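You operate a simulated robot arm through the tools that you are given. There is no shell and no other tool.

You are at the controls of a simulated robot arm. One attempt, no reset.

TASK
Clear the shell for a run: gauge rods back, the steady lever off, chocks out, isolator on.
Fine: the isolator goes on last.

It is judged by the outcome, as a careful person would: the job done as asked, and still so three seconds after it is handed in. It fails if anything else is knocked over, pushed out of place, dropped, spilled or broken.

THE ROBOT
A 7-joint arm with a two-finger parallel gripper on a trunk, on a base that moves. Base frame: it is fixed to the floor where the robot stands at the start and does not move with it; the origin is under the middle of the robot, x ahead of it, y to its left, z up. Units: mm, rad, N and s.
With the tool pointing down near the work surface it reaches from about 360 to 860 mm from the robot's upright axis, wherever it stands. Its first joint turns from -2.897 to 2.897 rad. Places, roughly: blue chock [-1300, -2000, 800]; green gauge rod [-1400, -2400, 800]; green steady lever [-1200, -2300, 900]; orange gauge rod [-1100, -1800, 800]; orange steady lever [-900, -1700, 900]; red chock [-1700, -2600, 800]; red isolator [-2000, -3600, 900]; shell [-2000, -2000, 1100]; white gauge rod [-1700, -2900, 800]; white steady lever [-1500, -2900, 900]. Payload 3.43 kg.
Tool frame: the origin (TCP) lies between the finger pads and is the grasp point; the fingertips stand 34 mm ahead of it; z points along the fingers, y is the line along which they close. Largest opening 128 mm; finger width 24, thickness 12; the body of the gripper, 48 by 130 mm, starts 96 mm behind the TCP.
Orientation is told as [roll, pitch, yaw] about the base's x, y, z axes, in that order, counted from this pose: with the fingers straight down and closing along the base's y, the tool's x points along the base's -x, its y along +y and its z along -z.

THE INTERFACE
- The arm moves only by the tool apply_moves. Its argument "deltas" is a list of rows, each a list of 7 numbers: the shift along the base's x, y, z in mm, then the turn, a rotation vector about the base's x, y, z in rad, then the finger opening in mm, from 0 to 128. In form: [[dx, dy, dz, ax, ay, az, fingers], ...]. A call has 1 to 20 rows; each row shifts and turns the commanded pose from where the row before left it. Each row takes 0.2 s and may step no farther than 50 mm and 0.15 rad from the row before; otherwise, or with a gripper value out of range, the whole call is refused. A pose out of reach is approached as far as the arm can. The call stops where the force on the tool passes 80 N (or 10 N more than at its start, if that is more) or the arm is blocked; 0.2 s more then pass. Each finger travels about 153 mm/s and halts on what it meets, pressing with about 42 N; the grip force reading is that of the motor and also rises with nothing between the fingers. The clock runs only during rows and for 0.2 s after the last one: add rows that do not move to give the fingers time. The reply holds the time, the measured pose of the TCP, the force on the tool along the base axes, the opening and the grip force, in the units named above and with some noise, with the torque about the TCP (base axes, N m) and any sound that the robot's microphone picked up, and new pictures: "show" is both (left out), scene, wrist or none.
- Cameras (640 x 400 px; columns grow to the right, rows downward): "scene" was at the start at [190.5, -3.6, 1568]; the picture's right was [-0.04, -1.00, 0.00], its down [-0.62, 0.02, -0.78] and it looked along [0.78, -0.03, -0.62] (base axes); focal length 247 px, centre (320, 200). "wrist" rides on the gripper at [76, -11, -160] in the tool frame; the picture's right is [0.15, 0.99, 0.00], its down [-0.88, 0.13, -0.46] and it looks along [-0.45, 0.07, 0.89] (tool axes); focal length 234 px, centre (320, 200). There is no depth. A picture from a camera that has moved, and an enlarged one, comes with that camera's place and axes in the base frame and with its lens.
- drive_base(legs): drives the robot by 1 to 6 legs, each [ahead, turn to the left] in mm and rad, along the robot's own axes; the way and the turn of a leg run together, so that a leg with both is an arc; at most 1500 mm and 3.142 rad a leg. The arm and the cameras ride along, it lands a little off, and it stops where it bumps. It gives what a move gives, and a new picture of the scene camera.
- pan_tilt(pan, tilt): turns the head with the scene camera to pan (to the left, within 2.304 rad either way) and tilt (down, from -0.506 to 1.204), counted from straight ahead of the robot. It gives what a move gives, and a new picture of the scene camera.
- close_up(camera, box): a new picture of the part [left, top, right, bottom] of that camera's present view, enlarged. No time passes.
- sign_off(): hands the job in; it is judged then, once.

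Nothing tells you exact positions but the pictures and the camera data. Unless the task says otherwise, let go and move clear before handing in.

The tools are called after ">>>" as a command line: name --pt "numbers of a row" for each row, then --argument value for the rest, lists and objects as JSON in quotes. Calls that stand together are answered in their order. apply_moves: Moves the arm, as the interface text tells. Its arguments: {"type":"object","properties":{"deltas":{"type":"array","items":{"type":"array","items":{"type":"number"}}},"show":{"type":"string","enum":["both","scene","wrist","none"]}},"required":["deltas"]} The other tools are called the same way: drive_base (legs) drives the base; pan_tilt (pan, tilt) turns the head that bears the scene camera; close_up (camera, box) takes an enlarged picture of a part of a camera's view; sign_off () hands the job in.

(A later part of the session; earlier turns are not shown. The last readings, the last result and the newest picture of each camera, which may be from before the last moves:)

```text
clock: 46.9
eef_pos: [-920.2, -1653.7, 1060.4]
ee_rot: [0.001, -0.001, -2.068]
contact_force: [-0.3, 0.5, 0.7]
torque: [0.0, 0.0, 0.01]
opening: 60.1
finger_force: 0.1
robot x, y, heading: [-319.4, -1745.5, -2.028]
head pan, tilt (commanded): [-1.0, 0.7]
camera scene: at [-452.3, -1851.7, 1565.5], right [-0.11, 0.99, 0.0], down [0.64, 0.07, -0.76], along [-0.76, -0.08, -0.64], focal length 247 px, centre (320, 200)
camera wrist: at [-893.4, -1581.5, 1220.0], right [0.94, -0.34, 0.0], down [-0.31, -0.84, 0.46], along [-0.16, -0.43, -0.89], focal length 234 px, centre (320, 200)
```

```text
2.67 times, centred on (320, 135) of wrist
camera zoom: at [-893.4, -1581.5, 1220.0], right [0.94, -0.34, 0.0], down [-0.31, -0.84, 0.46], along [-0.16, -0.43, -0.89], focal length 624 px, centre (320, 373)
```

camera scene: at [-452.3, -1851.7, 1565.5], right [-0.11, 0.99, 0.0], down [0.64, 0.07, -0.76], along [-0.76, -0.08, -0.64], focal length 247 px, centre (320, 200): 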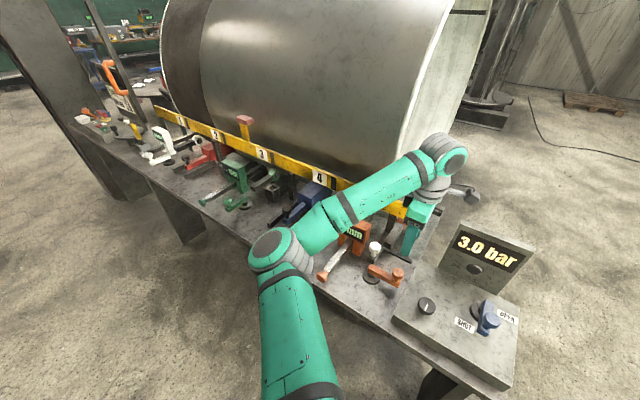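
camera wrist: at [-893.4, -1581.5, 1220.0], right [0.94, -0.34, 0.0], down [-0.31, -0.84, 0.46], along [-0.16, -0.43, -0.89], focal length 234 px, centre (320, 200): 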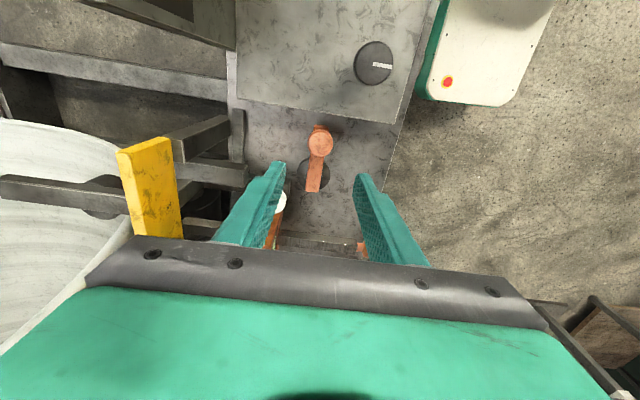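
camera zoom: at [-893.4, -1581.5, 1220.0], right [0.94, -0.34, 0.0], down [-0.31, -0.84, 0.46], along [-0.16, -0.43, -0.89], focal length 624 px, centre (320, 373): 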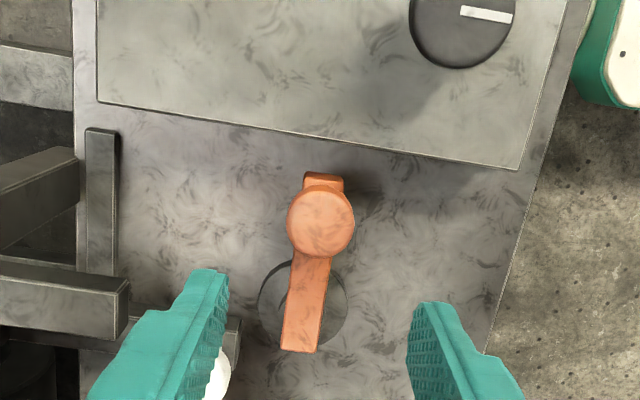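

The lever knob is directly under the gripper, pivot near (-957,-1725). I'll descend around the knob.

>>> apply_moves --pt "0 -2 -40 0 0 0 60" --pt "0 0 -40 0 0 0 60" --pt "0 0 -40 0 0 0 60" --pt "0 0 -35 0 0 0 60" --pt "0 0 -27 0 0 0 60" --pt "0 0 0 0 0 0 60" --show "wrist"

>>> close_up --camera "wrist" --box '[220, 100, 420, 250]'

```text
clock: 48.3
eef_pos: [-919.6, -1657.8, 877.3]
ee_rot: [-0.001, 0.0, -2.07]
contact_force: [-0.2, 0.1, -0.9]
torque: [0.0, 0.0, -0.01]
opening: 60.2
finger_force: 0.0
robot x, y, heading: [-320.1, -1742.8, -2.03]
head pan, tilt (commanded): [-1.0, 0.7]
camera wrist: at [-892.0, -1585.3, 1036.4], right [0.94, -0.35, 0.0], down [-0.31, -0.83, 0.46], along [-0.16, -0.43, -0.89], focal length 234 px, centre (320, 200)
```

wrist: 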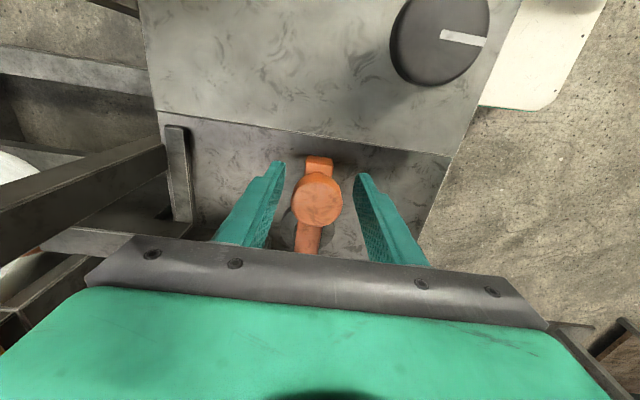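

```text
2.67 times, centred on (320, 175) of wrist
camera zoom: at [-892.0, -1585.3, 1036.4], right [0.94, -0.35, 0.0], down [-0.31, -0.83, 0.46], along [-0.16, -0.43, -0.89], focal length 624 px, centre (320, 267)
```

zoom: 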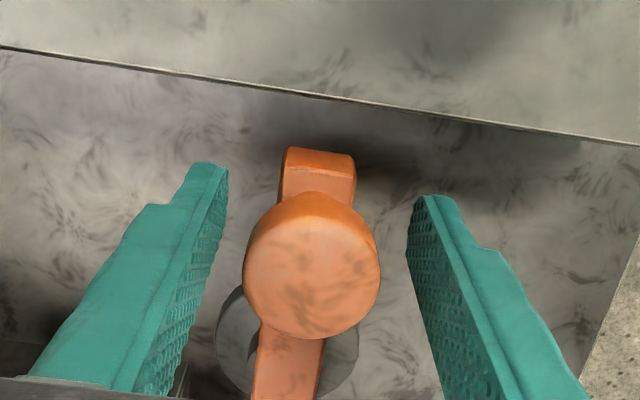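

>>> apply_moves --pt "1.5 2.6 0 0 0 0 60" --pt "0 0 0 0 0 0 10" --pt "0 0 0 0 0 0 10" --pt "0 0 0 0 0 0 10" --show "wrist"

```text
clock: 49.3
eef_pos: [-918.6, -1654.1, 877.1]
ee_rot: [0.001, 0.0, -2.072]
contact_force: [-1.8, 2.7, -2.9]
torque: [0.07, 0.0, -0.24]
opening: 34.9
finger_force: 45.7
robot x, y, heading: [-321.7, -1750.8, -2.027]
head pan, tilt (commanded): [-1.0, 0.7]
camera wrist: at [-891.2, -1582.3, 1036.5], right [0.94, -0.35, 0.0], down [-0.31, -0.83, 0.46], along [-0.16, -0.43, -0.89], focal length 234 px, centre (320, 200)
```

wrist: 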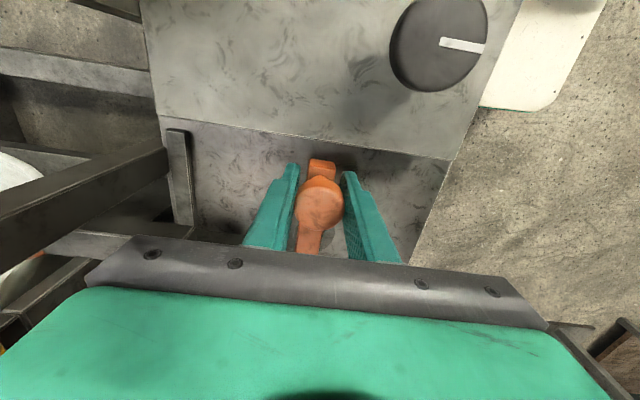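

Gripped squarely. I'll start turning the lever clockwise (toward the operator side) about its pivot, rotating the tool with it.

>>> apply_moves --pt "6.88 -4.18 0 0 0 -0.1 10" --pt "6.44 -4.85 0 0 0 -0.1 10" --pt "5.92 -5.47 0 0 0 -0.1 10" --show "wrist"

```text
clock: 50.1
eef_pos: [-900.1, -1670.1, 877.4]
ee_rot: [0.0, -0.001, -2.372]
contact_force: [-5.0, 0.6, -0.1]
torque: [-0.31, 0.92, -0.26]
opening: 34.8
finger_force: 44.9
robot x, y, heading: [-318.8, -1747.3, -2.034]
head pan, tilt (commanded): [-1.0, 0.7]
camera wrist: at [-852.5, -1608.0, 1036.5], right [0.79, -0.61, 0.0], down [-0.54, -0.71, 0.46], along [-0.28, -0.36, -0.89], focal length 234 px, centre (320, 200)
```

wrist: 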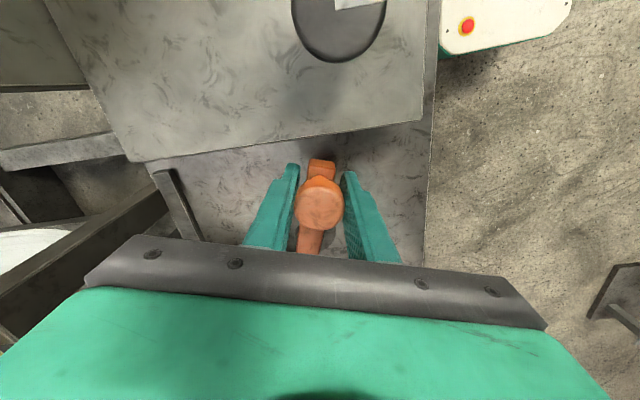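

>>> apply_moves --pt "5.34 -6.03 0 0 0 -0.1 10" --pt "4.71 -6.53 0 0 0 -0.1 10" --pt "4.05 -6.97 0 0 0 -0.1 10" --pt "3.32 -7.35 0 0 0 -0.1 10" --pt "2.57 -7.62 0 0 0 -0.1 10" --show "both"

>>> close_up --camera "scene" --box '[290, 170, 450, 290]'

```text
clock: 51.3
eef_pos: [-879.9, -1703.4, 878.2]
ee_rot: [0.0, 0.0, -2.873]
contact_force: [-13.6, -2.6, -7.5]
torque: [0.4, -0.38, -0.08]
opening: 35.0
finger_force: 45.2
robot x, y, heading: [-321.6, -1747.6, -2.029]
head pan, tilt (commanded): [-1.0, 0.7]
camera scene: at [-452.9, -1851.8, 1565.4], right [-0.11, 0.99, 0.0], down [0.64, 0.07, -0.76], along [-0.76, -0.08, -0.64], focal length 247 px, centre (320, 200)
camera wrist: at [-809.5, -1672.6, 1036.6], right [0.4, -0.92, 0.0], down [-0.81, -0.36, 0.46], along [-0.42, -0.18, -0.89], focal length 234 px, centre (320, 200)
```

scene: 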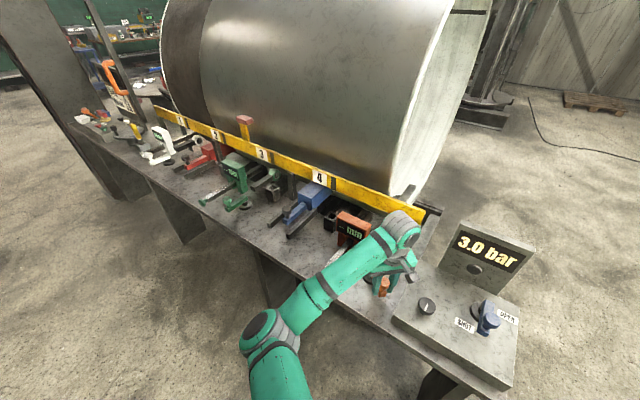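
wrist: 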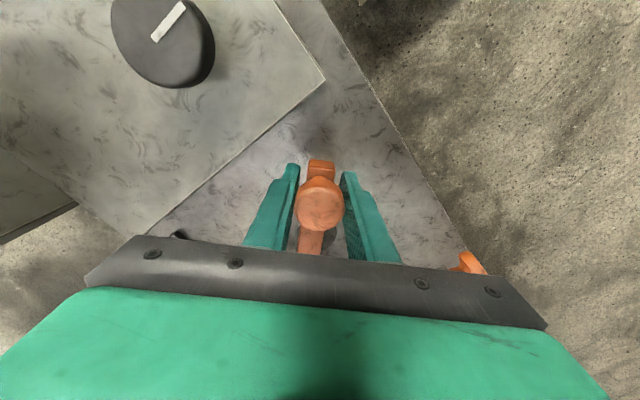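

```text
3.33 times, centred on (370, 230) of scene
camera zoom: at [-452.9, -1851.8, 1565.4], right [-0.11, 0.99, 0.0], down [0.64, 0.07, -0.76], along [-0.76, -0.08, -0.64], focal length 824 px, centre (153, 100)
```

zoom: 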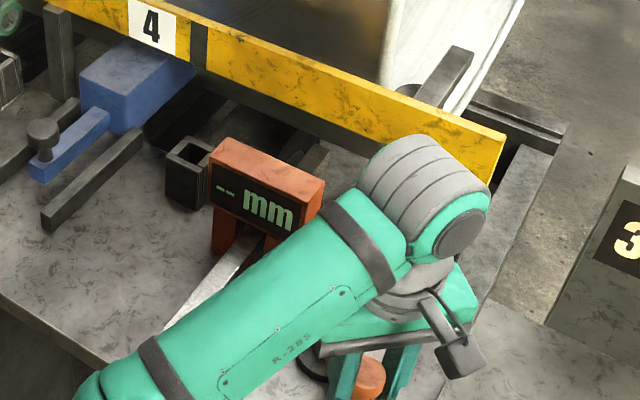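

>>> apply_moves --pt "0.4 -7.85 0 0 0 -0.1 10" --pt "1.0 -8.0 0 0 0 -0.1 10" --pt "0.21 -8.05 0 0 0 -0.1 10" --pt "-0.61 -8.03 0 0 0 -0.1 10" --pt "-1.4 -7.94 0 0 0 -0.1 10" --show "wrist"

```text
clock: 52.5
eef_pos: [-879.2, -1743.5, 877.7]
ee_rot: [0.001, 0.001, 2.908]
contact_force: [15.8, -2.6, 2.6]
torque: [-0.04, -0.6, 0.09]
opening: 35.0
finger_force: 44.8
robot x, y, heading: [-324.2, -1748.3, -2.029]
head pan, tilt (commanded): [-1.0, 0.7]
camera wrist: at [-802.4, -1749.1, 1036.6], right [-0.09, -1.0, 0.0], down [-0.89, 0.08, 0.46], along [-0.45, 0.04, -0.89], focal length 234 px, centre (320, 200)
```

wrist: 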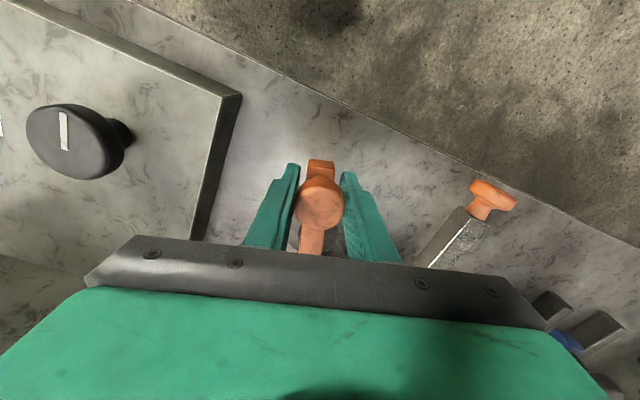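

>>> apply_moves --pt "-1.2 -7.75 0 0 0 -0.1 10" --pt "-2.6 -7.5 0 0 0 -0.1 10" --show "wrist"

```text
clock: 53.1
eef_pos: [-884.2, -1759.9, 876.4]
ee_rot: [0.001, -0.003, 2.712]
contact_force: [-1.4, 3.0, -3.7]
torque: [-0.07, -0.27, -0.17]
opening: 34.8
finger_force: 44.8
robot x, y, heading: [-318.9, -1744.6, -2.032]
head pan, tilt (commanded): [-1.0, 0.7]
camera wrist: at [-809.9, -1780.0, 1036.4], right [-0.28, -0.96, 0.0], down [-0.85, 0.25, 0.46], along [-0.44, 0.13, -0.89], focal length 234 px, centre (320, 200)
```

wrist: 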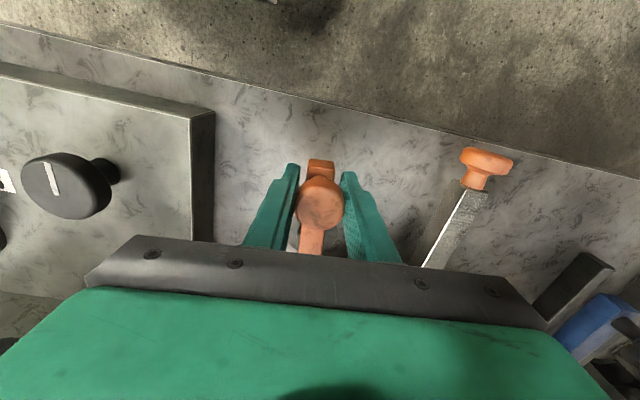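

>>> apply_moves --pt "-3.3 -7.2 0 0 0 -0.1 10" --show "none"

```text
clock: 53.5
eef_pos: [-888.5, -1765.7, 877.0]
ee_rot: [0.0, -0.001, 2.614]
contact_force: [-12.2, 4.9, -12.5]
torque: [0.31, 0.5, 0.66]
opening: 35.2
finger_force: 44.7
robot x, y, heading: [-320.5, -1748.5, -2.027]
head pan, tilt (commanded): [-1.0, 0.7]
```

>>> apply_moves --pt "-3.9 -6.5 0 0 0 -0.1 10" --show "both"

>>> close_up --camera "scene" --box '[290, 170, 450, 290]'

```text
clock: 53.9
eef_pos: [-888.5, -1767.4, 878.4]
ee_rot: [-0.004, -0.002, 2.499]
contact_force: [14.7, 45.8, -0.5]
torque: [-0.74, -0.03, 0.38]
opening: 35.7
finger_force: 45.0
robot x, y, heading: [-319.6, -1750.5, -2.029]
head pan, tilt (commanded): [-1.0, 0.7]
camera scene: at [-451.6, -1849.7, 1565.7], right [-0.11, 0.99, 0.0], down [0.64, 0.07, -0.77], along [-0.76, -0.08, -0.64], focal length 247 px, centre (320, 200)
camera wrist: at [-820.7, -1803.9, 1036.7], right [-0.47, -0.88, -0.01], down [-0.78, 0.42, 0.46], along [-0.4, 0.22, -0.89], focal length 234 px, centre (320, 200)
```

scene: 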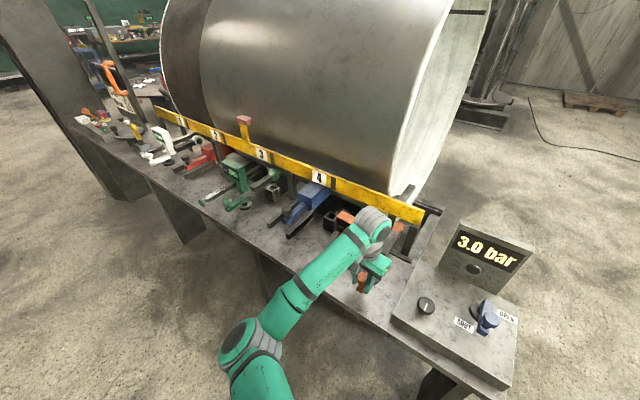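
wrist: 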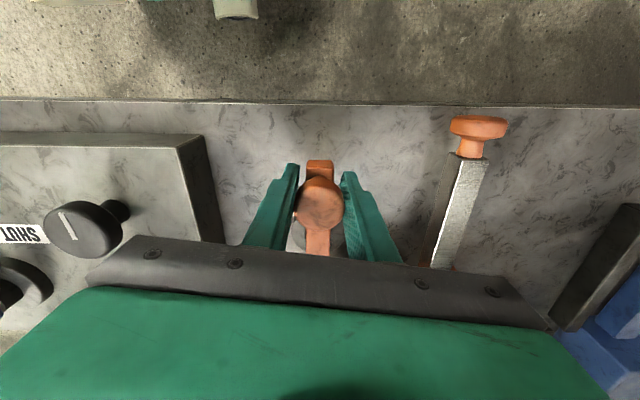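

```text
3.33 times, centred on (370, 230) of scene
camera zoom: at [-451.6, -1849.7, 1565.7], right [-0.11, 0.99, 0.0], down [0.64, 0.07, -0.77], along [-0.76, -0.08, -0.64], focal length 824 px, centre (153, 100)
```

zoom: 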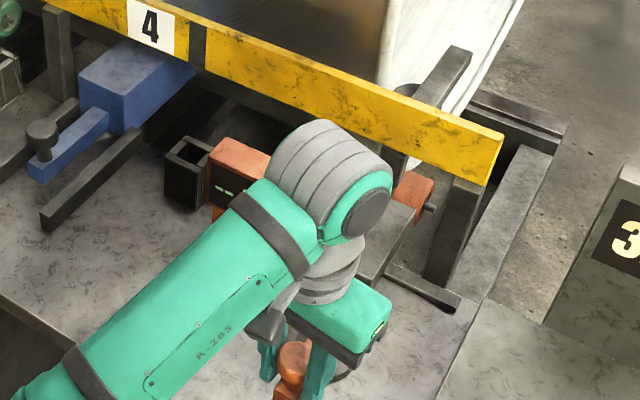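

The lever has met its stop and the orange roller has drawn back from the shell. I'll relax, release and rise.

>>> apply_moves --pt "2 4 0 0 0 0.05 10" --pt "0 0 0 0 0 0 70" --pt "0 0 0 0 0 0 70" --pt "0 0 40 0 0 0 70" --pt "0 0 45 0 0 0 70" --pt "0 0 45 0 0 0 70" --pt "0 0 45 0 0 0 70" --pt "0 0 0 0 0 0 70" --show "both"

>>> close_up --camera "wrist" --box '[200, 100, 520, 280]'

```text
clock: 55.7
eef_pos: [-888.3, -1766.1, 1052.8]
ee_rot: [0.002, 0.0, 2.559]
contact_force: [-0.8, -0.1, -0.6]
torque: [0.02, -0.02, -0.01]
opening: 70.0
finger_force: 0.0
robot x, y, heading: [-319.1, -1752.2, -2.03]
head pan, tilt (commanded): [-1.0, 0.7]
camera scene: at [-452.3, -1851.6, 1565.5], right [-0.11, 0.99, 0.0], down [0.64, 0.07, -0.76], along [-0.76, -0.08, -0.64], focal length 247 px, centre (320, 200)
camera wrist: at [-819.2, -1798.3, 1211.5], right [-0.42, -0.91, 0.0], down [-0.81, 0.37, 0.46], along [-0.41, 0.19, -0.89], focal length 234 px, centre (320, 200)
```

scene: 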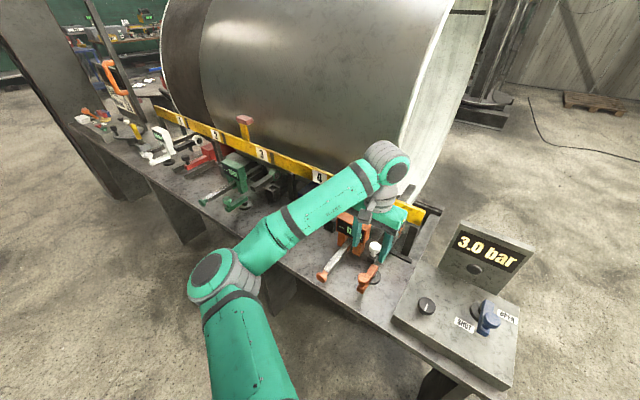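
wrist: 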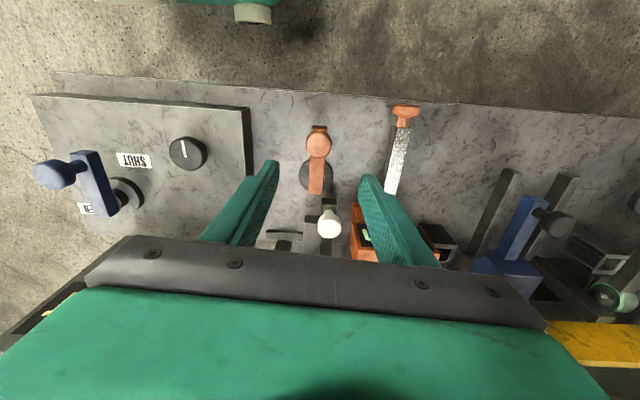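

```text
2.00 times, centred on (360, 190) of wrist
camera zoom: at [-819.2, -1798.3, 1211.5], right [-0.42, -0.91, 0.0], down [-0.81, 0.37, 0.46], along [-0.41, 0.19, -0.89], focal length 468 px, centre (240, 220)
```

zoom: 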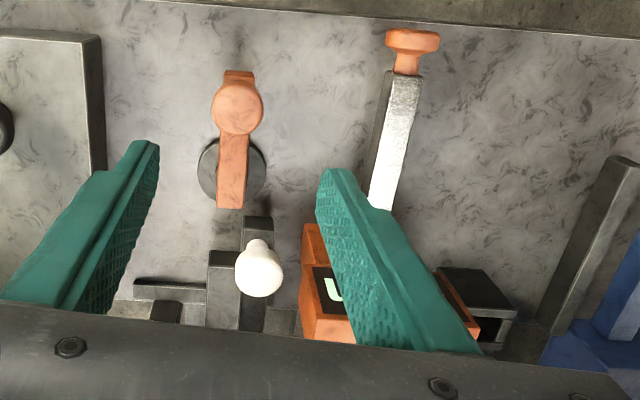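

The orange lever is off. Next is the blue chock; I'll lift and draw the arm back over the aisle edge, then drive along the bench.

>>> apply_moves --pt "35 -19 25 0 0 0 70" --pt "35 -19 25 0 0 0 70" --pt "35 -19 25 0 0 0 70" --show "none"

>>> drive_base --legs '[[0, -0.05], [600, 0]]'

>>> pan_tilt --pan -1.2 --tilt 0.8

```text
clock: 56.5
eef_pos: [-784.0, -1820.9, 1125.4]
ee_rot: [0.0, 0.002, 2.562]
contact_force: [0.2, 0.0, 0.2]
torque: [-0.04, -0.03, 0.03]
opening: 70.1
finger_force: 0.1
robot x, y, heading: [-318.1, -1747.2, -2.027]
head pan, tilt (commanded): [-1.0, 0.7]
```

```text
clock: 60.3
eef_pos: [-1082.0, -2312.0, 1125.1]
ee_rot: [-0.001, 0.0, 2.497]
contact_force: [-0.3, 0.3, 0.4]
torque: [-0.04, -0.03, 0.02]
opening: 70.1
finger_force: 0.0
robot x, y, heading: [-614.5, -2265.8, -2.097]
head pan, tilt (commanded): [-1.0, 0.7]
camera scene: at [-753.3, -2361.2, 1565.5], right [-0.05, 1.0, 0.0], down [0.64, 0.03, -0.76], along [-0.76, -0.03, -0.64], focal length 247 px, centre (320, 200)
```

scene: 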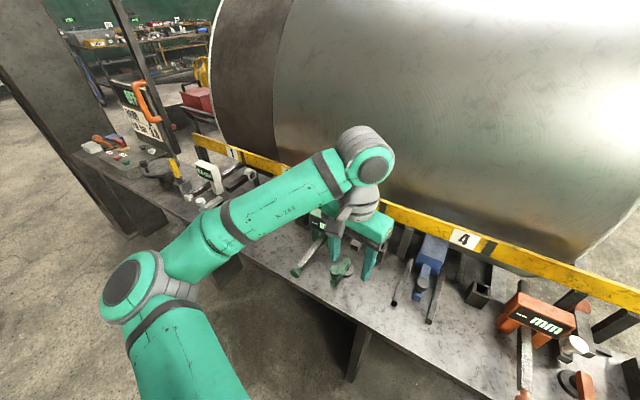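

```text
clock: 61.0
eef_pos: [-1081.2, -2311.2, 1124.3]
ee_rot: [0.0, -0.001, 2.497]
contact_force: [0.8, -0.9, 0.7]
torque: [0.0, -0.01, 0.05]
opening: 69.8
finger_force: 0.1
robot x, y, heading: [-615.5, -2265.8, -2.1]
head pan, tilt (commanded): [-1.201, 0.799]
camera scene: at [-748.1, -2344.9, 1557.3], right [0.15, 0.99, 0.0], down [0.71, -0.11, -0.7], along [-0.69, 0.11, -0.72], focal length 247 px, centre (320, 200)
```

scene: 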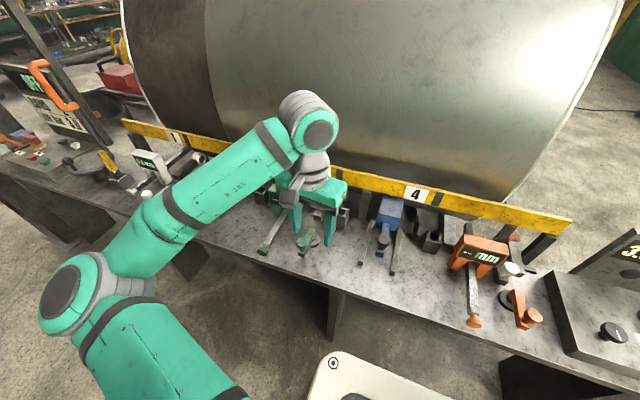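

>>> close_up --camera "scene" --box '[340, 170, 460, 280]'

>>> close_up --camera "scene" --box '[0, 60, 220, 220]'

>>> apply_moves --pt "20 44 0 0 0 0.02 70" --pt "20 44 0 0 0 0.02 70" --pt "20 44 0 0 0 0.02 70" --pt "5 11 0 0 0 0 70" --show "both"

```text
3.64 times, centred on (400, 225) of scene
camera zoom: at [-748.1, -2344.9, 1557.3], right [0.15, 0.99, 0.0], down [0.71, -0.11, -0.7], along [-0.69, 0.11, -0.72], focal length 900 px, centre (29, 109)
```

zoom: 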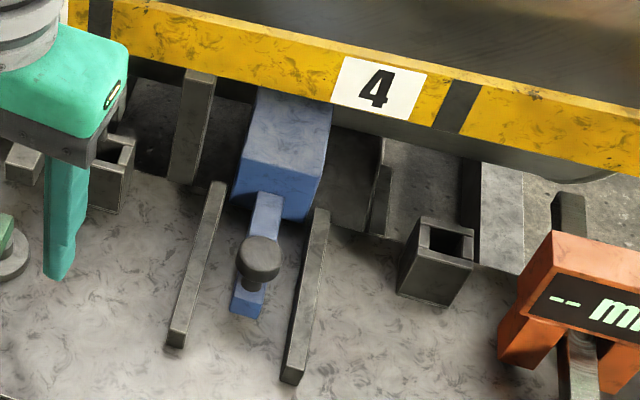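

```text
2.50 times, centred on (110, 140) of scene
camera zoom: at [-748.1, -2344.9, 1557.3], right [0.15, 0.99, 0.0], down [0.71, -0.11, -0.7], along [-0.69, 0.11, -0.72], focal length 618 px, centre (845, 350)
```

zoom: 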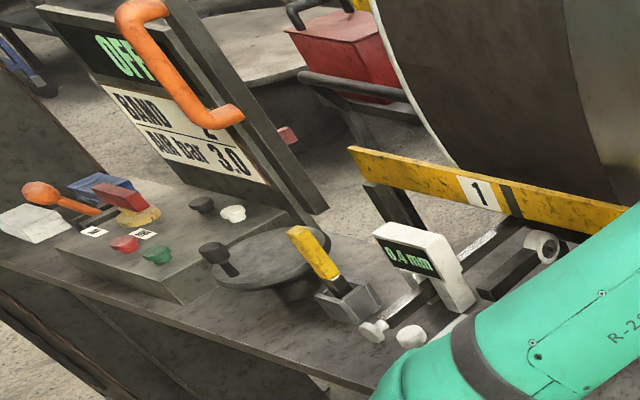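

```text
clock: 62.0
eef_pos: [-1017.0, -2166.7, 1126.0]
ee_rot: [0.0, 0.0, 2.56]
contact_force: [-0.1, -0.1, -0.3]
torque: [0.04, 0.01, 0.01]
opening: 69.9
finger_force: 0.0
robot x, y, heading: [-613.4, -2263.8, -2.099]
head pan, tilt (commanded): [-1.201, 0.799]
camera scene: at [-748.1, -2344.9, 1557.2], right [0.15, 0.99, 0.0], down [0.71, -0.11, -0.7], along [-0.69, 0.11, -0.72], focal length 247 px, centre (320, 200)
camera wrist: at [-946.1, -2198.2, 1284.6], right [-0.42, -0.91, 0.0], down [-0.81, 0.38, 0.46], along [-0.41, 0.19, -0.89], focal length 234 px, centre (320, 200)
```

scene: 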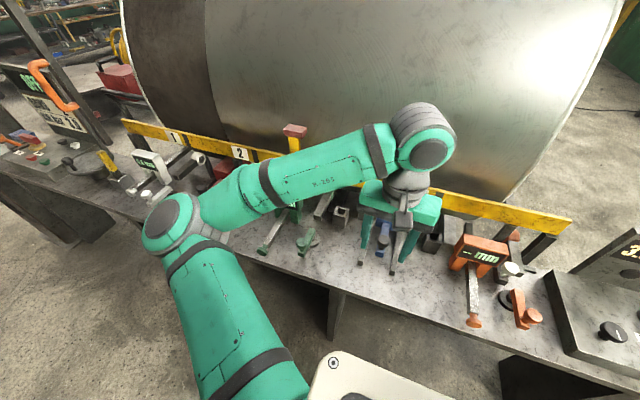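
wrist: 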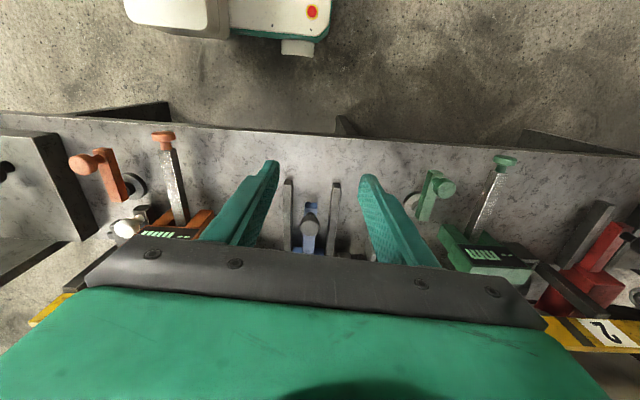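

The blue chock's black knob is near (-1185,-2063,865) between two guide bars. I'll move above it for a closer look.

>>> apply_moves --pt "-32 20 -20 0 0 0.02 60" --pt "-32 20 -20 0 0 0.02 60" --pt "-32 20 -20 0 0 0.02 60" --pt "-32 20 -20 0 0 0.02 60" --pt "-32 20 -20 0 0 0 60" --pt "0 0 0 0 0 0 60" --show "both"

>>> close_up --camera "wrist" --box '[200, 60, 440, 240]'

>>> close_up --camera "scene" --box '[340, 150, 460, 280]'

```text
clock: 63.4
eef_pos: [-1178.7, -2067.6, 1025.2]
ee_rot: [0.001, -0.001, 2.638]
contact_force: [0.0, 0.1, 0.5]
torque: [0.03, 0.0, -0.01]
opening: 59.9
finger_force: 0.1
robot x, y, heading: [-617.5, -2267.9, -2.096]
head pan, tilt (commanded): [-1.201, 0.799]
camera scene: at [-748.1, -2344.7, 1557.3], right [0.15, 0.99, 0.0], down [0.71, -0.11, -0.7], along [-0.69, 0.11, -0.72], focal length 247 px, centre (320, 200)
camera wrist: at [-1105.5, -2093.9, 1185.8], right [-0.35, -0.94, 0.0], down [-0.83, 0.31, 0.46], along [-0.43, 0.16, -0.89], focal length 234 px, centre (320, 200)
```

scene: 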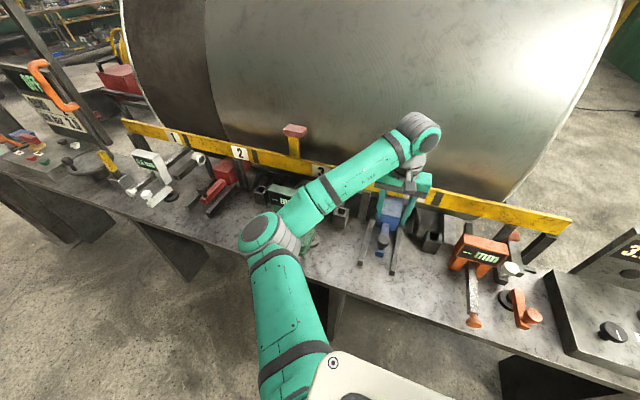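
wrist: 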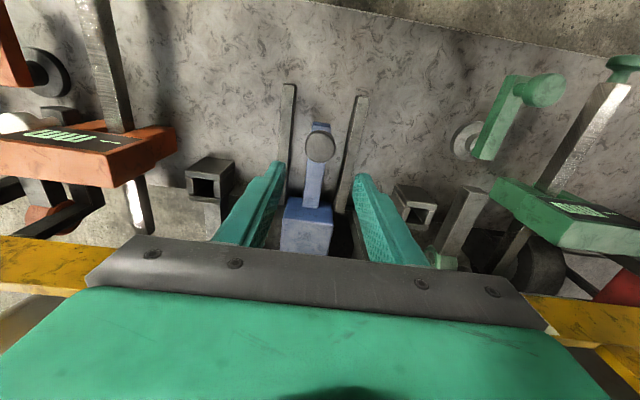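

```text
2.22 times, centred on (320, 150) of wrist
camera zoom: at [-1105.5, -2093.9, 1185.8], right [-0.35, -0.94, 0.0], down [-0.83, 0.31, 0.46], along [-0.43, 0.16, -0.89], focal length 520 px, centre (320, 311)
```

zoom: 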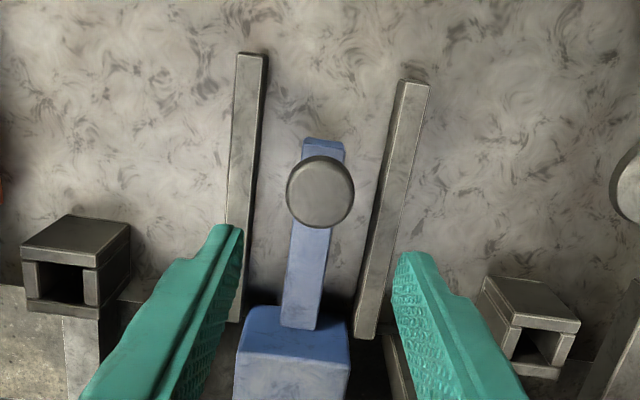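

```text
3.08 times, centred on (400, 215) of scene
camera zoom: at [-748.1, -2344.7, 1557.3], right [0.15, 0.99, 0.0], down [0.71, -0.11, -0.7], along [-0.69, 0.11, -0.72], focal length 761 px, centre (74, 154)
```

zoom: 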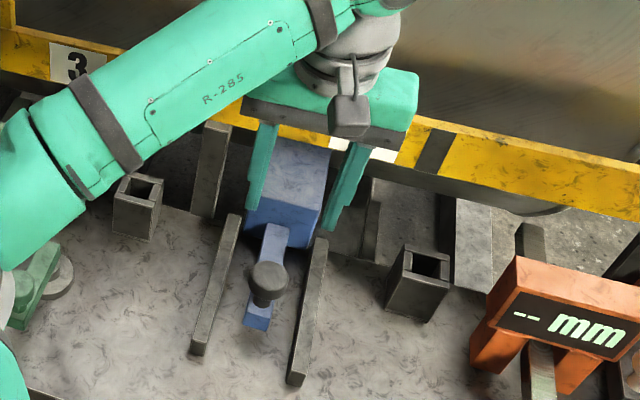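

The knob is centred under the gripper at about (-1176,-2068), top near 885. I'll descend and grip it.

>>> apply_moves --pt "2 0 -40 0 0 0 54" --pt "0 0 -40 0 0 0 54" --pt "0 0 -35 0 0 0 54" --pt "0 0 -20 0 0 0 54" --pt "0 0 -16 0 0 0 54" --pt "0 0 0 0 0 0 54" --show "wrist"

>>> close_up --camera "wrist" --box '[220, 100, 420, 250]'

```text
clock: 64.8
eef_pos: [-1173.9, -2067.2, 874.5]
ee_rot: [0.001, 0.0, 2.637]
contact_force: [-0.5, 0.3, 1.3]
torque: [0.02, 0.01, 0.0]
opening: 53.9
finger_force: 0.0
robot x, y, heading: [-615.4, -2263.9, -2.096]
head pan, tilt (commanded): [-1.201, 0.799]
camera wrist: at [-1101.5, -2092.8, 1034.4], right [-0.35, -0.94, 0.0], down [-0.83, 0.31, 0.46], along [-0.43, 0.16, -0.89], focal length 234 px, centre (320, 200)
```

wrist: 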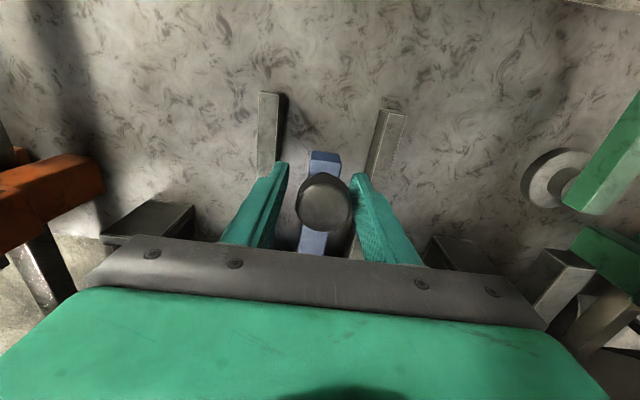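

```text
2.67 times, centred on (320, 175) of wrist
camera zoom: at [-1101.5, -2092.8, 1034.4], right [-0.35, -0.94, 0.0], down [-0.83, 0.31, 0.46], along [-0.43, 0.16, -0.89], focal length 624 px, centre (320, 267)
```

zoom: 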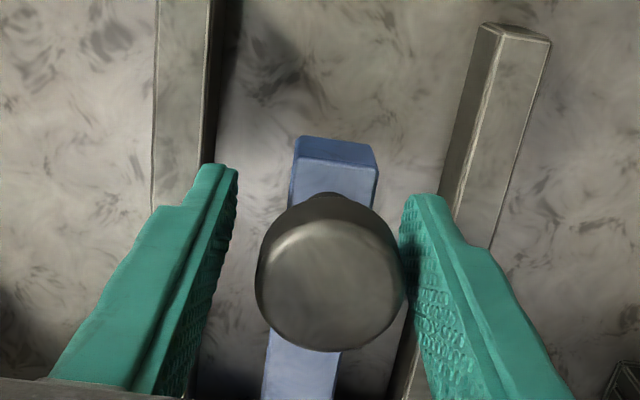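

>>> apply_moves --pt "1.4 -3.7 0 0 0 0 54" --pt "0 0 0 0 0 0 10" --pt "0 0 0 0 0 0 10" --pt "0 0 0 0 0 0 10" --show "wrist"

```text
clock: 65.8
eef_pos: [-1172.7, -2070.7, 874.9]
ee_rot: [-0.001, 0.0, 2.638]
contact_force: [-1.7, -1.2, -2.2]
torque: [-0.05, -0.3, -0.09]
opening: 38.7
finger_force: 44.9
robot x, y, heading: [-616.3, -2264.9, -2.095]
head pan, tilt (commanded): [-1.201, 0.799]
camera wrist: at [-1100.4, -2097.0, 1034.0], right [-0.35, -0.94, 0.0], down [-0.83, 0.31, 0.46], along [-0.43, 0.16, -0.89], focal length 234 px, centre (320, 200)
```

wrist: 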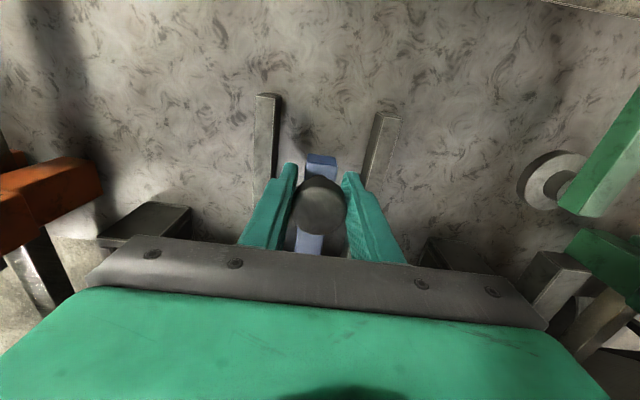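

Gripped. I'll pull the blue chock straight out along its guides and watch the side load.

>>> apply_moves --pt "6.2 -3.2 0 0 0 0 10" --pt "6.2 -3.2 0 0 0 0 10" --pt "6.2 -3.2 0 0 0 0 10" --show "wrist"

```text
clock: 66.6
eef_pos: [-1153.8, -2080.5, 875.1]
ee_rot: [0.001, -0.002, 2.637]
contact_force: [-5.4, 0.9, -2.9]
torque: [0.54, 0.95, -0.47]
opening: 39.0
finger_force: 45.3
robot x, y, heading: [-613.3, -2267.0, -2.099]
head pan, tilt (commanded): [-1.201, 0.799]
camera wrist: at [-1081.9, -2107.2, 1033.9], right [-0.35, -0.94, 0.0], down [-0.83, 0.31, 0.46], along [-0.43, 0.16, -0.89], focal length 234 px, centre (320, 200)
```

wrist: 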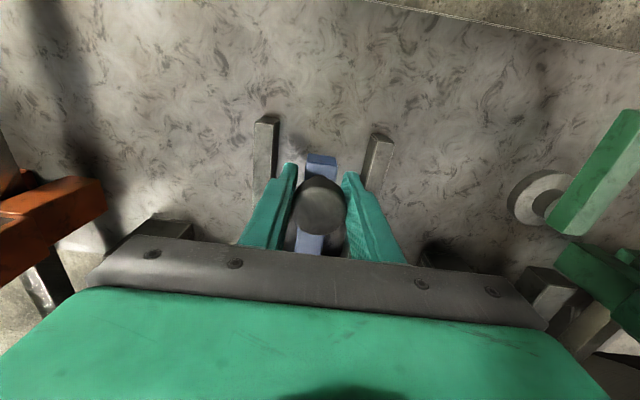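

>>> apply_moves --pt "7.1 -3.7 0 0 0 0 10" --pt "7.1 -3.7 0 0 0 0 10" --pt "7.1 -3.7 0 0 0 0 10" --pt "7.1 -3.7 0 0 0 0 10" --show "both"

>>> close_up --camera "scene" --box '[340, 150, 460, 280]'

```text
clock: 67.6
eef_pos: [-1125.9, -2095.7, 874.3]
ee_rot: [0.002, 0.0, 2.639]
contact_force: [-9.9, -9.4, 13.7]
torque: [-0.5, -1.05, -0.06]
opening: 39.1
finger_force: 45.2
robot x, y, heading: [-613.5, -2267.1, -2.1]
head pan, tilt (commanded): [-1.201, 0.799]
camera scene: at [-748.2, -2345.2, 1557.2], right [0.15, 0.99, 0.0], down [0.71, -0.11, -0.7], along [-0.69, 0.11, -0.72], focal length 247 px, centre (320, 200)
camera wrist: at [-1053.5, -2122.7, 1033.9], right [-0.35, -0.94, 0.0], down [-0.83, 0.31, 0.46], along [-0.43, 0.16, -0.89], focal length 234 px, centre (320, 200)
```

scene: 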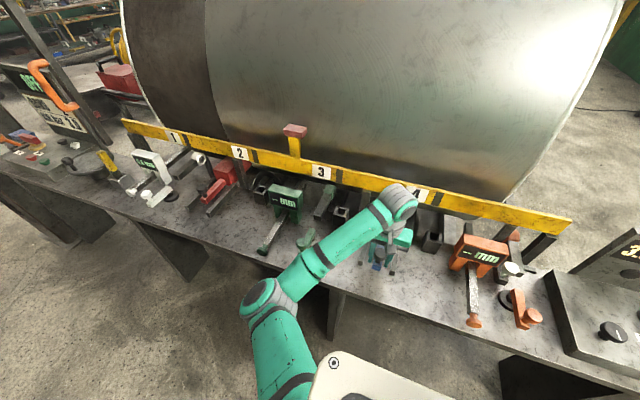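
wrist: 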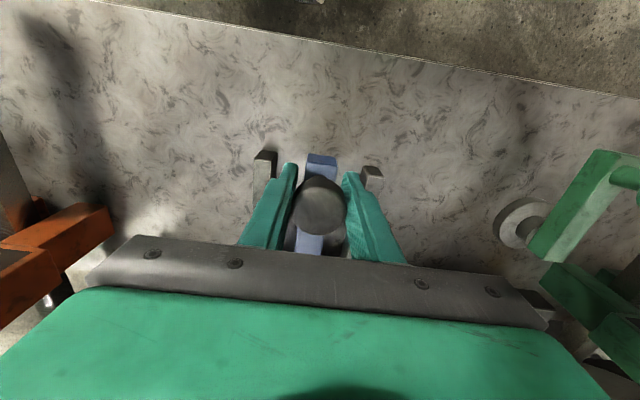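

```text
3.08 times, centred on (400, 215) of scene
camera zoom: at [-748.2, -2345.2, 1557.2], right [0.15, 0.99, 0.0], down [0.71, -0.11, -0.7], along [-0.69, 0.11, -0.72], focal length 761 px, centre (74, 154)
```

zoom: 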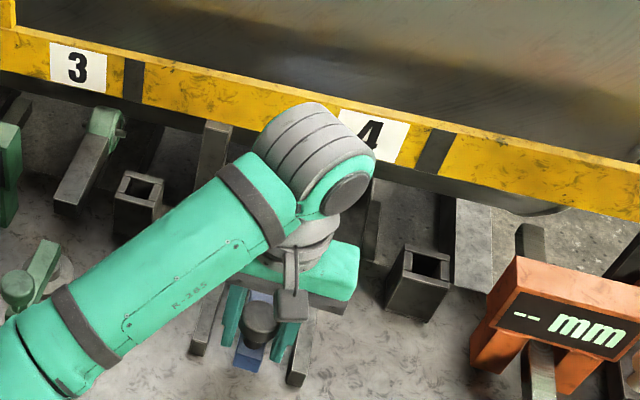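

>>> apply_moves --pt "7.1 -3.7 0 0 0 0 10" --pt "7.1 -3.7 0 0 0 0 10" --pt "7.1 -3.7 0 0 0 0 10" --show "wrist"

>>> close_up --camera "scene" --box '[340, 150, 460, 280]'

```text
clock: 68.4
eef_pos: [-1105.6, -2108.4, 874.8]
ee_rot: [0.002, 0.0, 2.64]
contact_force: [-19.2, -25.1, 13.3]
torque: [0.69, 0.69, -0.35]
opening: 39.1
finger_force: 44.7
robot x, y, heading: [-615.6, -2263.6, -2.095]
head pan, tilt (commanded): [-1.201, 0.799]
camera wrist: at [-1033.2, -2133.7, 1033.8], right [-0.35, -0.94, 0.0], down [-0.83, 0.31, 0.46], along [-0.43, 0.16, -0.89], focal length 234 px, centre (320, 200)
```

wrist: 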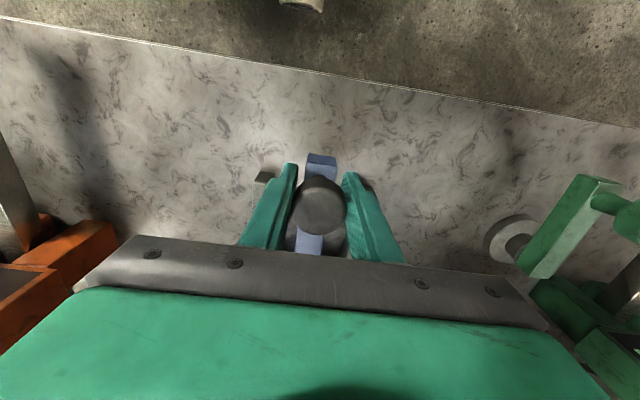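

```text
3.08 times, centred on (400, 215) of scene
camera zoom: at [-748.5, -2345.8, 1557.2], right [0.15, 0.99, 0.0], down [0.71, -0.11, -0.7], along [-0.69, 0.11, -0.72], focal length 761 px, centre (74, 154)
```

zoom: 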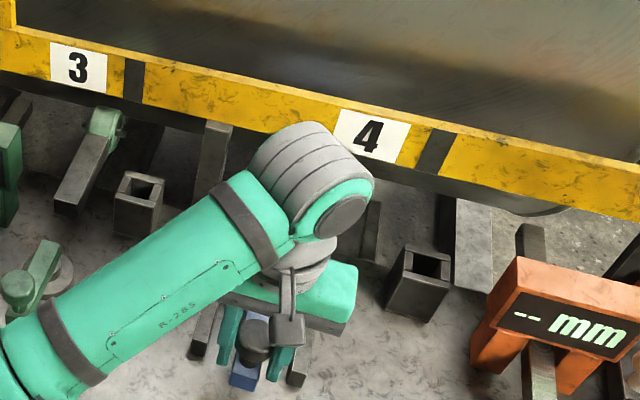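

A sideways load is building, so I'll correct by a few millimetres along the bench and pull along the truer direction.

>>> apply_moves --pt "-1.4 -2.6 0 0 0 0 10" --pt "6.1 -3.4 0 0 0 0 10" --pt "6.1 -3.4 0 0 0 0 10" --show "none"

```text
clock: 69.2
eef_pos: [-1093.7, -2114.1, 872.8]
ee_rot: [-0.002, -0.001, 2.637]
contact_force: [-30.5, 9.6, -6.5]
torque: [-0.2, -0.05, -0.01]
opening: 38.7
finger_force: 44.5
robot x, y, heading: [-616.1, -2264.2, -2.094]
head pan, tilt (commanded): [-1.201, 0.799]
```

>>> apply_moves --pt "4.4 -2.4 0 0 0 0 10" --pt "0 0 0 0 0 0 10" --show "both"

```text
clock: 69.8
eef_pos: [-1089.3, -2118.2, 871.6]
ee_rot: [-0.003, 0.003, 2.637]
contact_force: [2.3, -1.2, -11.4]
torque: [-0.61, -0.75, -0.27]
opening: 27.4
finger_force: 44.4
robot x, y, heading: [-614.1, -2266.5, -2.098]
head pan, tilt (commanded): [-1.201, 0.799]
camera scene: at [-748.2, -2344.7, 1557.2], right [0.15, 0.99, 0.0], down [0.71, -0.11, -0.7], along [-0.69, 0.11, -0.72], focal length 247 px, centre (320, 200)
camera wrist: at [-1016.3, -2144.2, 1032.5], right [-0.35, -0.94, 0.0], down [-0.83, 0.31, 0.45], along [-0.42, 0.16, -0.89], focal length 234 px, centre (320, 200)
```

scene: 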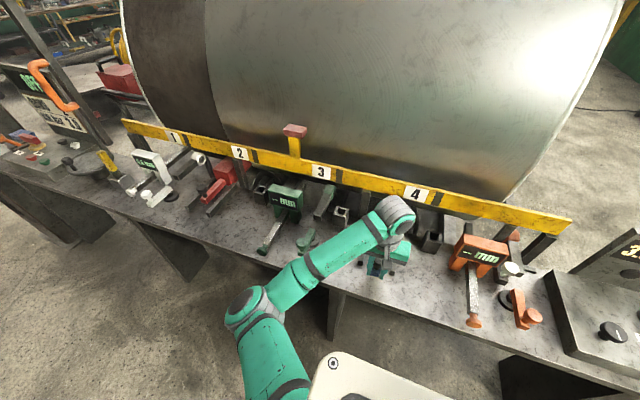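
wrist: 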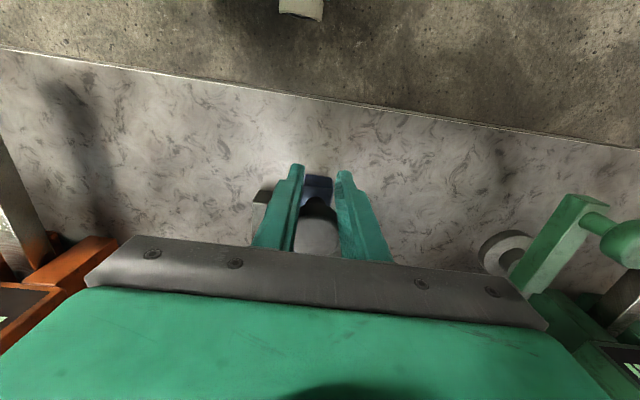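

The fingers slid off the knob front, meaning the chock is at its outer stop. I'll open, rise and check.

>>> apply_moves --pt "0 0 0 0 0 0 54" --pt "0 0 0 0 0 0 54" --pt "0 0 40 0 0 0 54" --pt "0 0 45 0 0 0 54" --pt "0 0 45 0 0 0 54" --pt "0 0 45 0 0 0 54" --pt "0 0 40 0 0 0 54" --show "both"

>>> close_up --camera "wrist" --box '[200, 60, 440, 240]'

>>> close_up --camera "scene" --box '[340, 150, 460, 280]'

```text
clock: 71.4
eef_pos: [-1089.9, -2118.7, 1090.3]
ee_rot: [0.001, 0.0, 2.637]
contact_force: [-0.5, 0.1, 0.4]
torque: [-0.02, -0.01, -0.02]
opening: 53.7
finger_force: 0.0
robot x, y, heading: [-615.3, -2266.7, -2.094]
head pan, tilt (commanded): [-1.201, 0.799]
camera scene: at [-748.2, -2344.7, 1557.2], right [0.15, 0.99, 0.0], down [0.71, -0.11, -0.7], along [-0.69, 0.11, -0.72], focal length 247 px, centre (320, 200)
camera wrist: at [-1016.8, -2144.9, 1249.0], right [-0.35, -0.94, 0.0], down [-0.83, 0.31, 0.46], along [-0.43, 0.16, -0.89], focal length 234 px, centre (320, 200)
```

scene: 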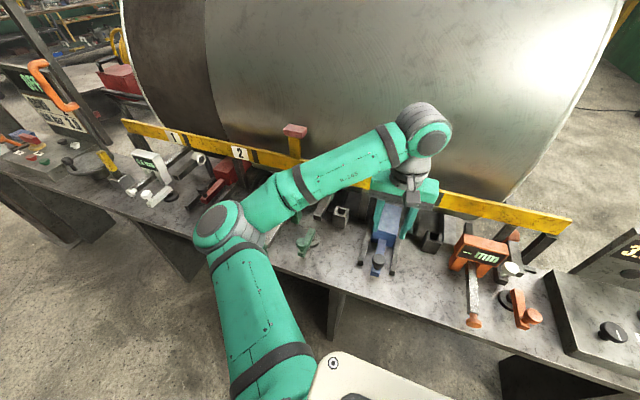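
wrist: 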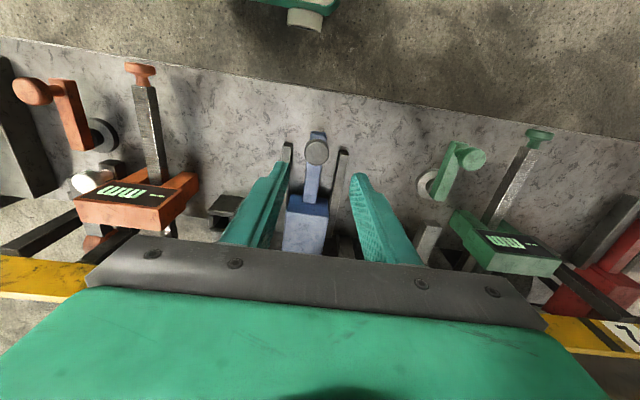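

```text
2.22 times, centred on (320, 150) of wrist
camera zoom: at [-1016.8, -2144.9, 1249.0], right [-0.35, -0.94, 0.0], down [-0.83, 0.31, 0.46], along [-0.43, 0.16, -0.89], focal length 520 px, centre (320, 311)
```

zoom: 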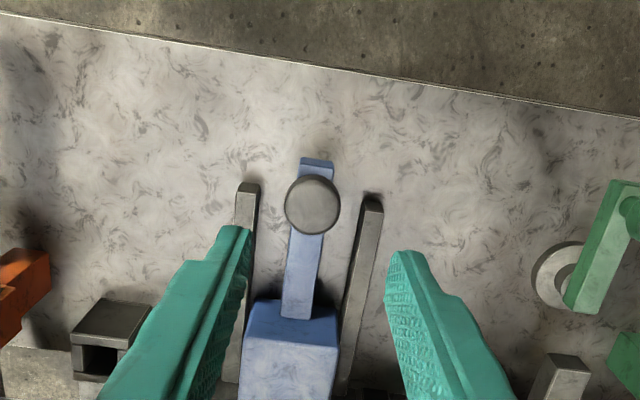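

```text
3.08 times, centred on (400, 215) of scene
camera zoom: at [-748.2, -2344.7, 1557.2], right [0.15, 0.99, 0.0], down [0.71, -0.11, -0.7], along [-0.69, 0.11, -0.72], focal length 761 px, centre (74, 154)
```

zoom: 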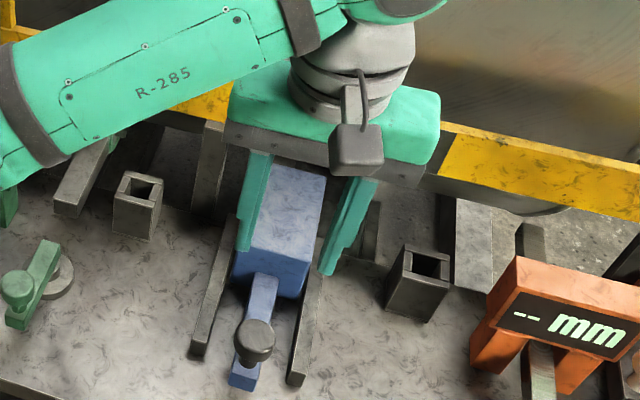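

The blue chock has come out about 75 mm. To be sure it is truly at its stop, I'll re-grip the knob and give a test pull.

>>> apply_moves --pt "-20 14 -40 0 0 0 54" --pt "0 0 -45 0 0 0 54" --pt "0 0 -45 0 0 0 54" --pt "0 0 -40 0 0 0 54" --pt "0 0 -30 0 0 0 54" --pt "0 0 -17 0 0 0 54" --pt "0 0 0 0 0 0 54" --show "wrist"

```text
clock: 73.0
eef_pos: [-1110.2, -2105.9, 870.6]
ee_rot: [-0.001, -0.001, 2.638]
contact_force: [1.1, 0.7, -0.5]
torque: [0.0, 0.0, -0.03]
opening: 54.2
finger_force: 0.1
robot x, y, heading: [-616.3, -2265.2, -2.094]
head pan, tilt (commanded): [-1.201, 0.799]
camera wrist: at [-1037.0, -2131.5, 1030.5], right [-0.35, -0.94, 0.0], down [-0.83, 0.31, 0.46], along [-0.43, 0.16, -0.89], focal length 234 px, centre (320, 200)
```

wrist: 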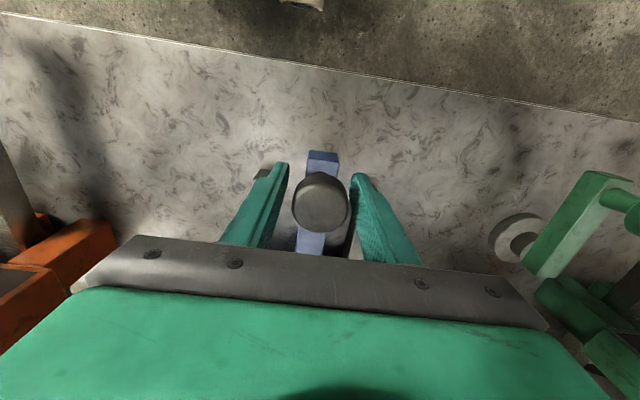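

>>> apply_moves --pt "0 0 0 0 0 0 10" --pt "0 0 0 0 0 0 10" --pt "0 0 0 0 0 0 10" --pt "4.4 -2.4 0 0 0 0 10" --pt "4.4 -2.4 0 0 0 0 10" --show "wrist"

```text
clock: 74.2
eef_pos: [-1102.7, -2110.4, 872.0]
ee_rot: [0.001, -0.003, 2.641]
contact_force: [-35.6, 5.4, -2.7]
torque: [0.06, -0.18, -0.36]
opening: 38.9
finger_force: 45.0
robot x, y, heading: [-617.4, -2263.3, -2.096]
head pan, tilt (commanded): [-1.201, 0.799]
camera wrist: at [-1029.7, -2136.0, 1031.6], right [-0.35, -0.94, 0.0], down [-0.83, 0.31, 0.46], along [-0.43, 0.16, -0.89], focal length 234 px, centre (320, 200)
```

wrist: 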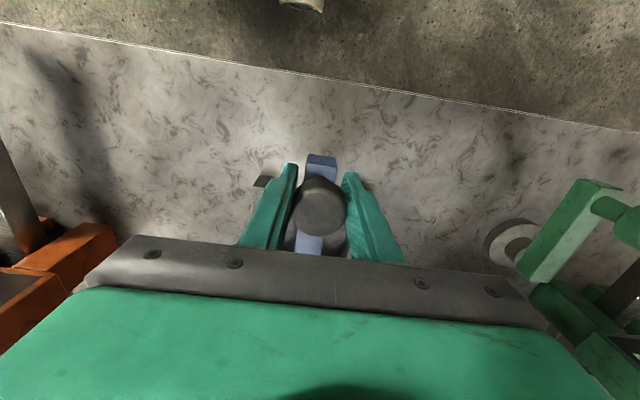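

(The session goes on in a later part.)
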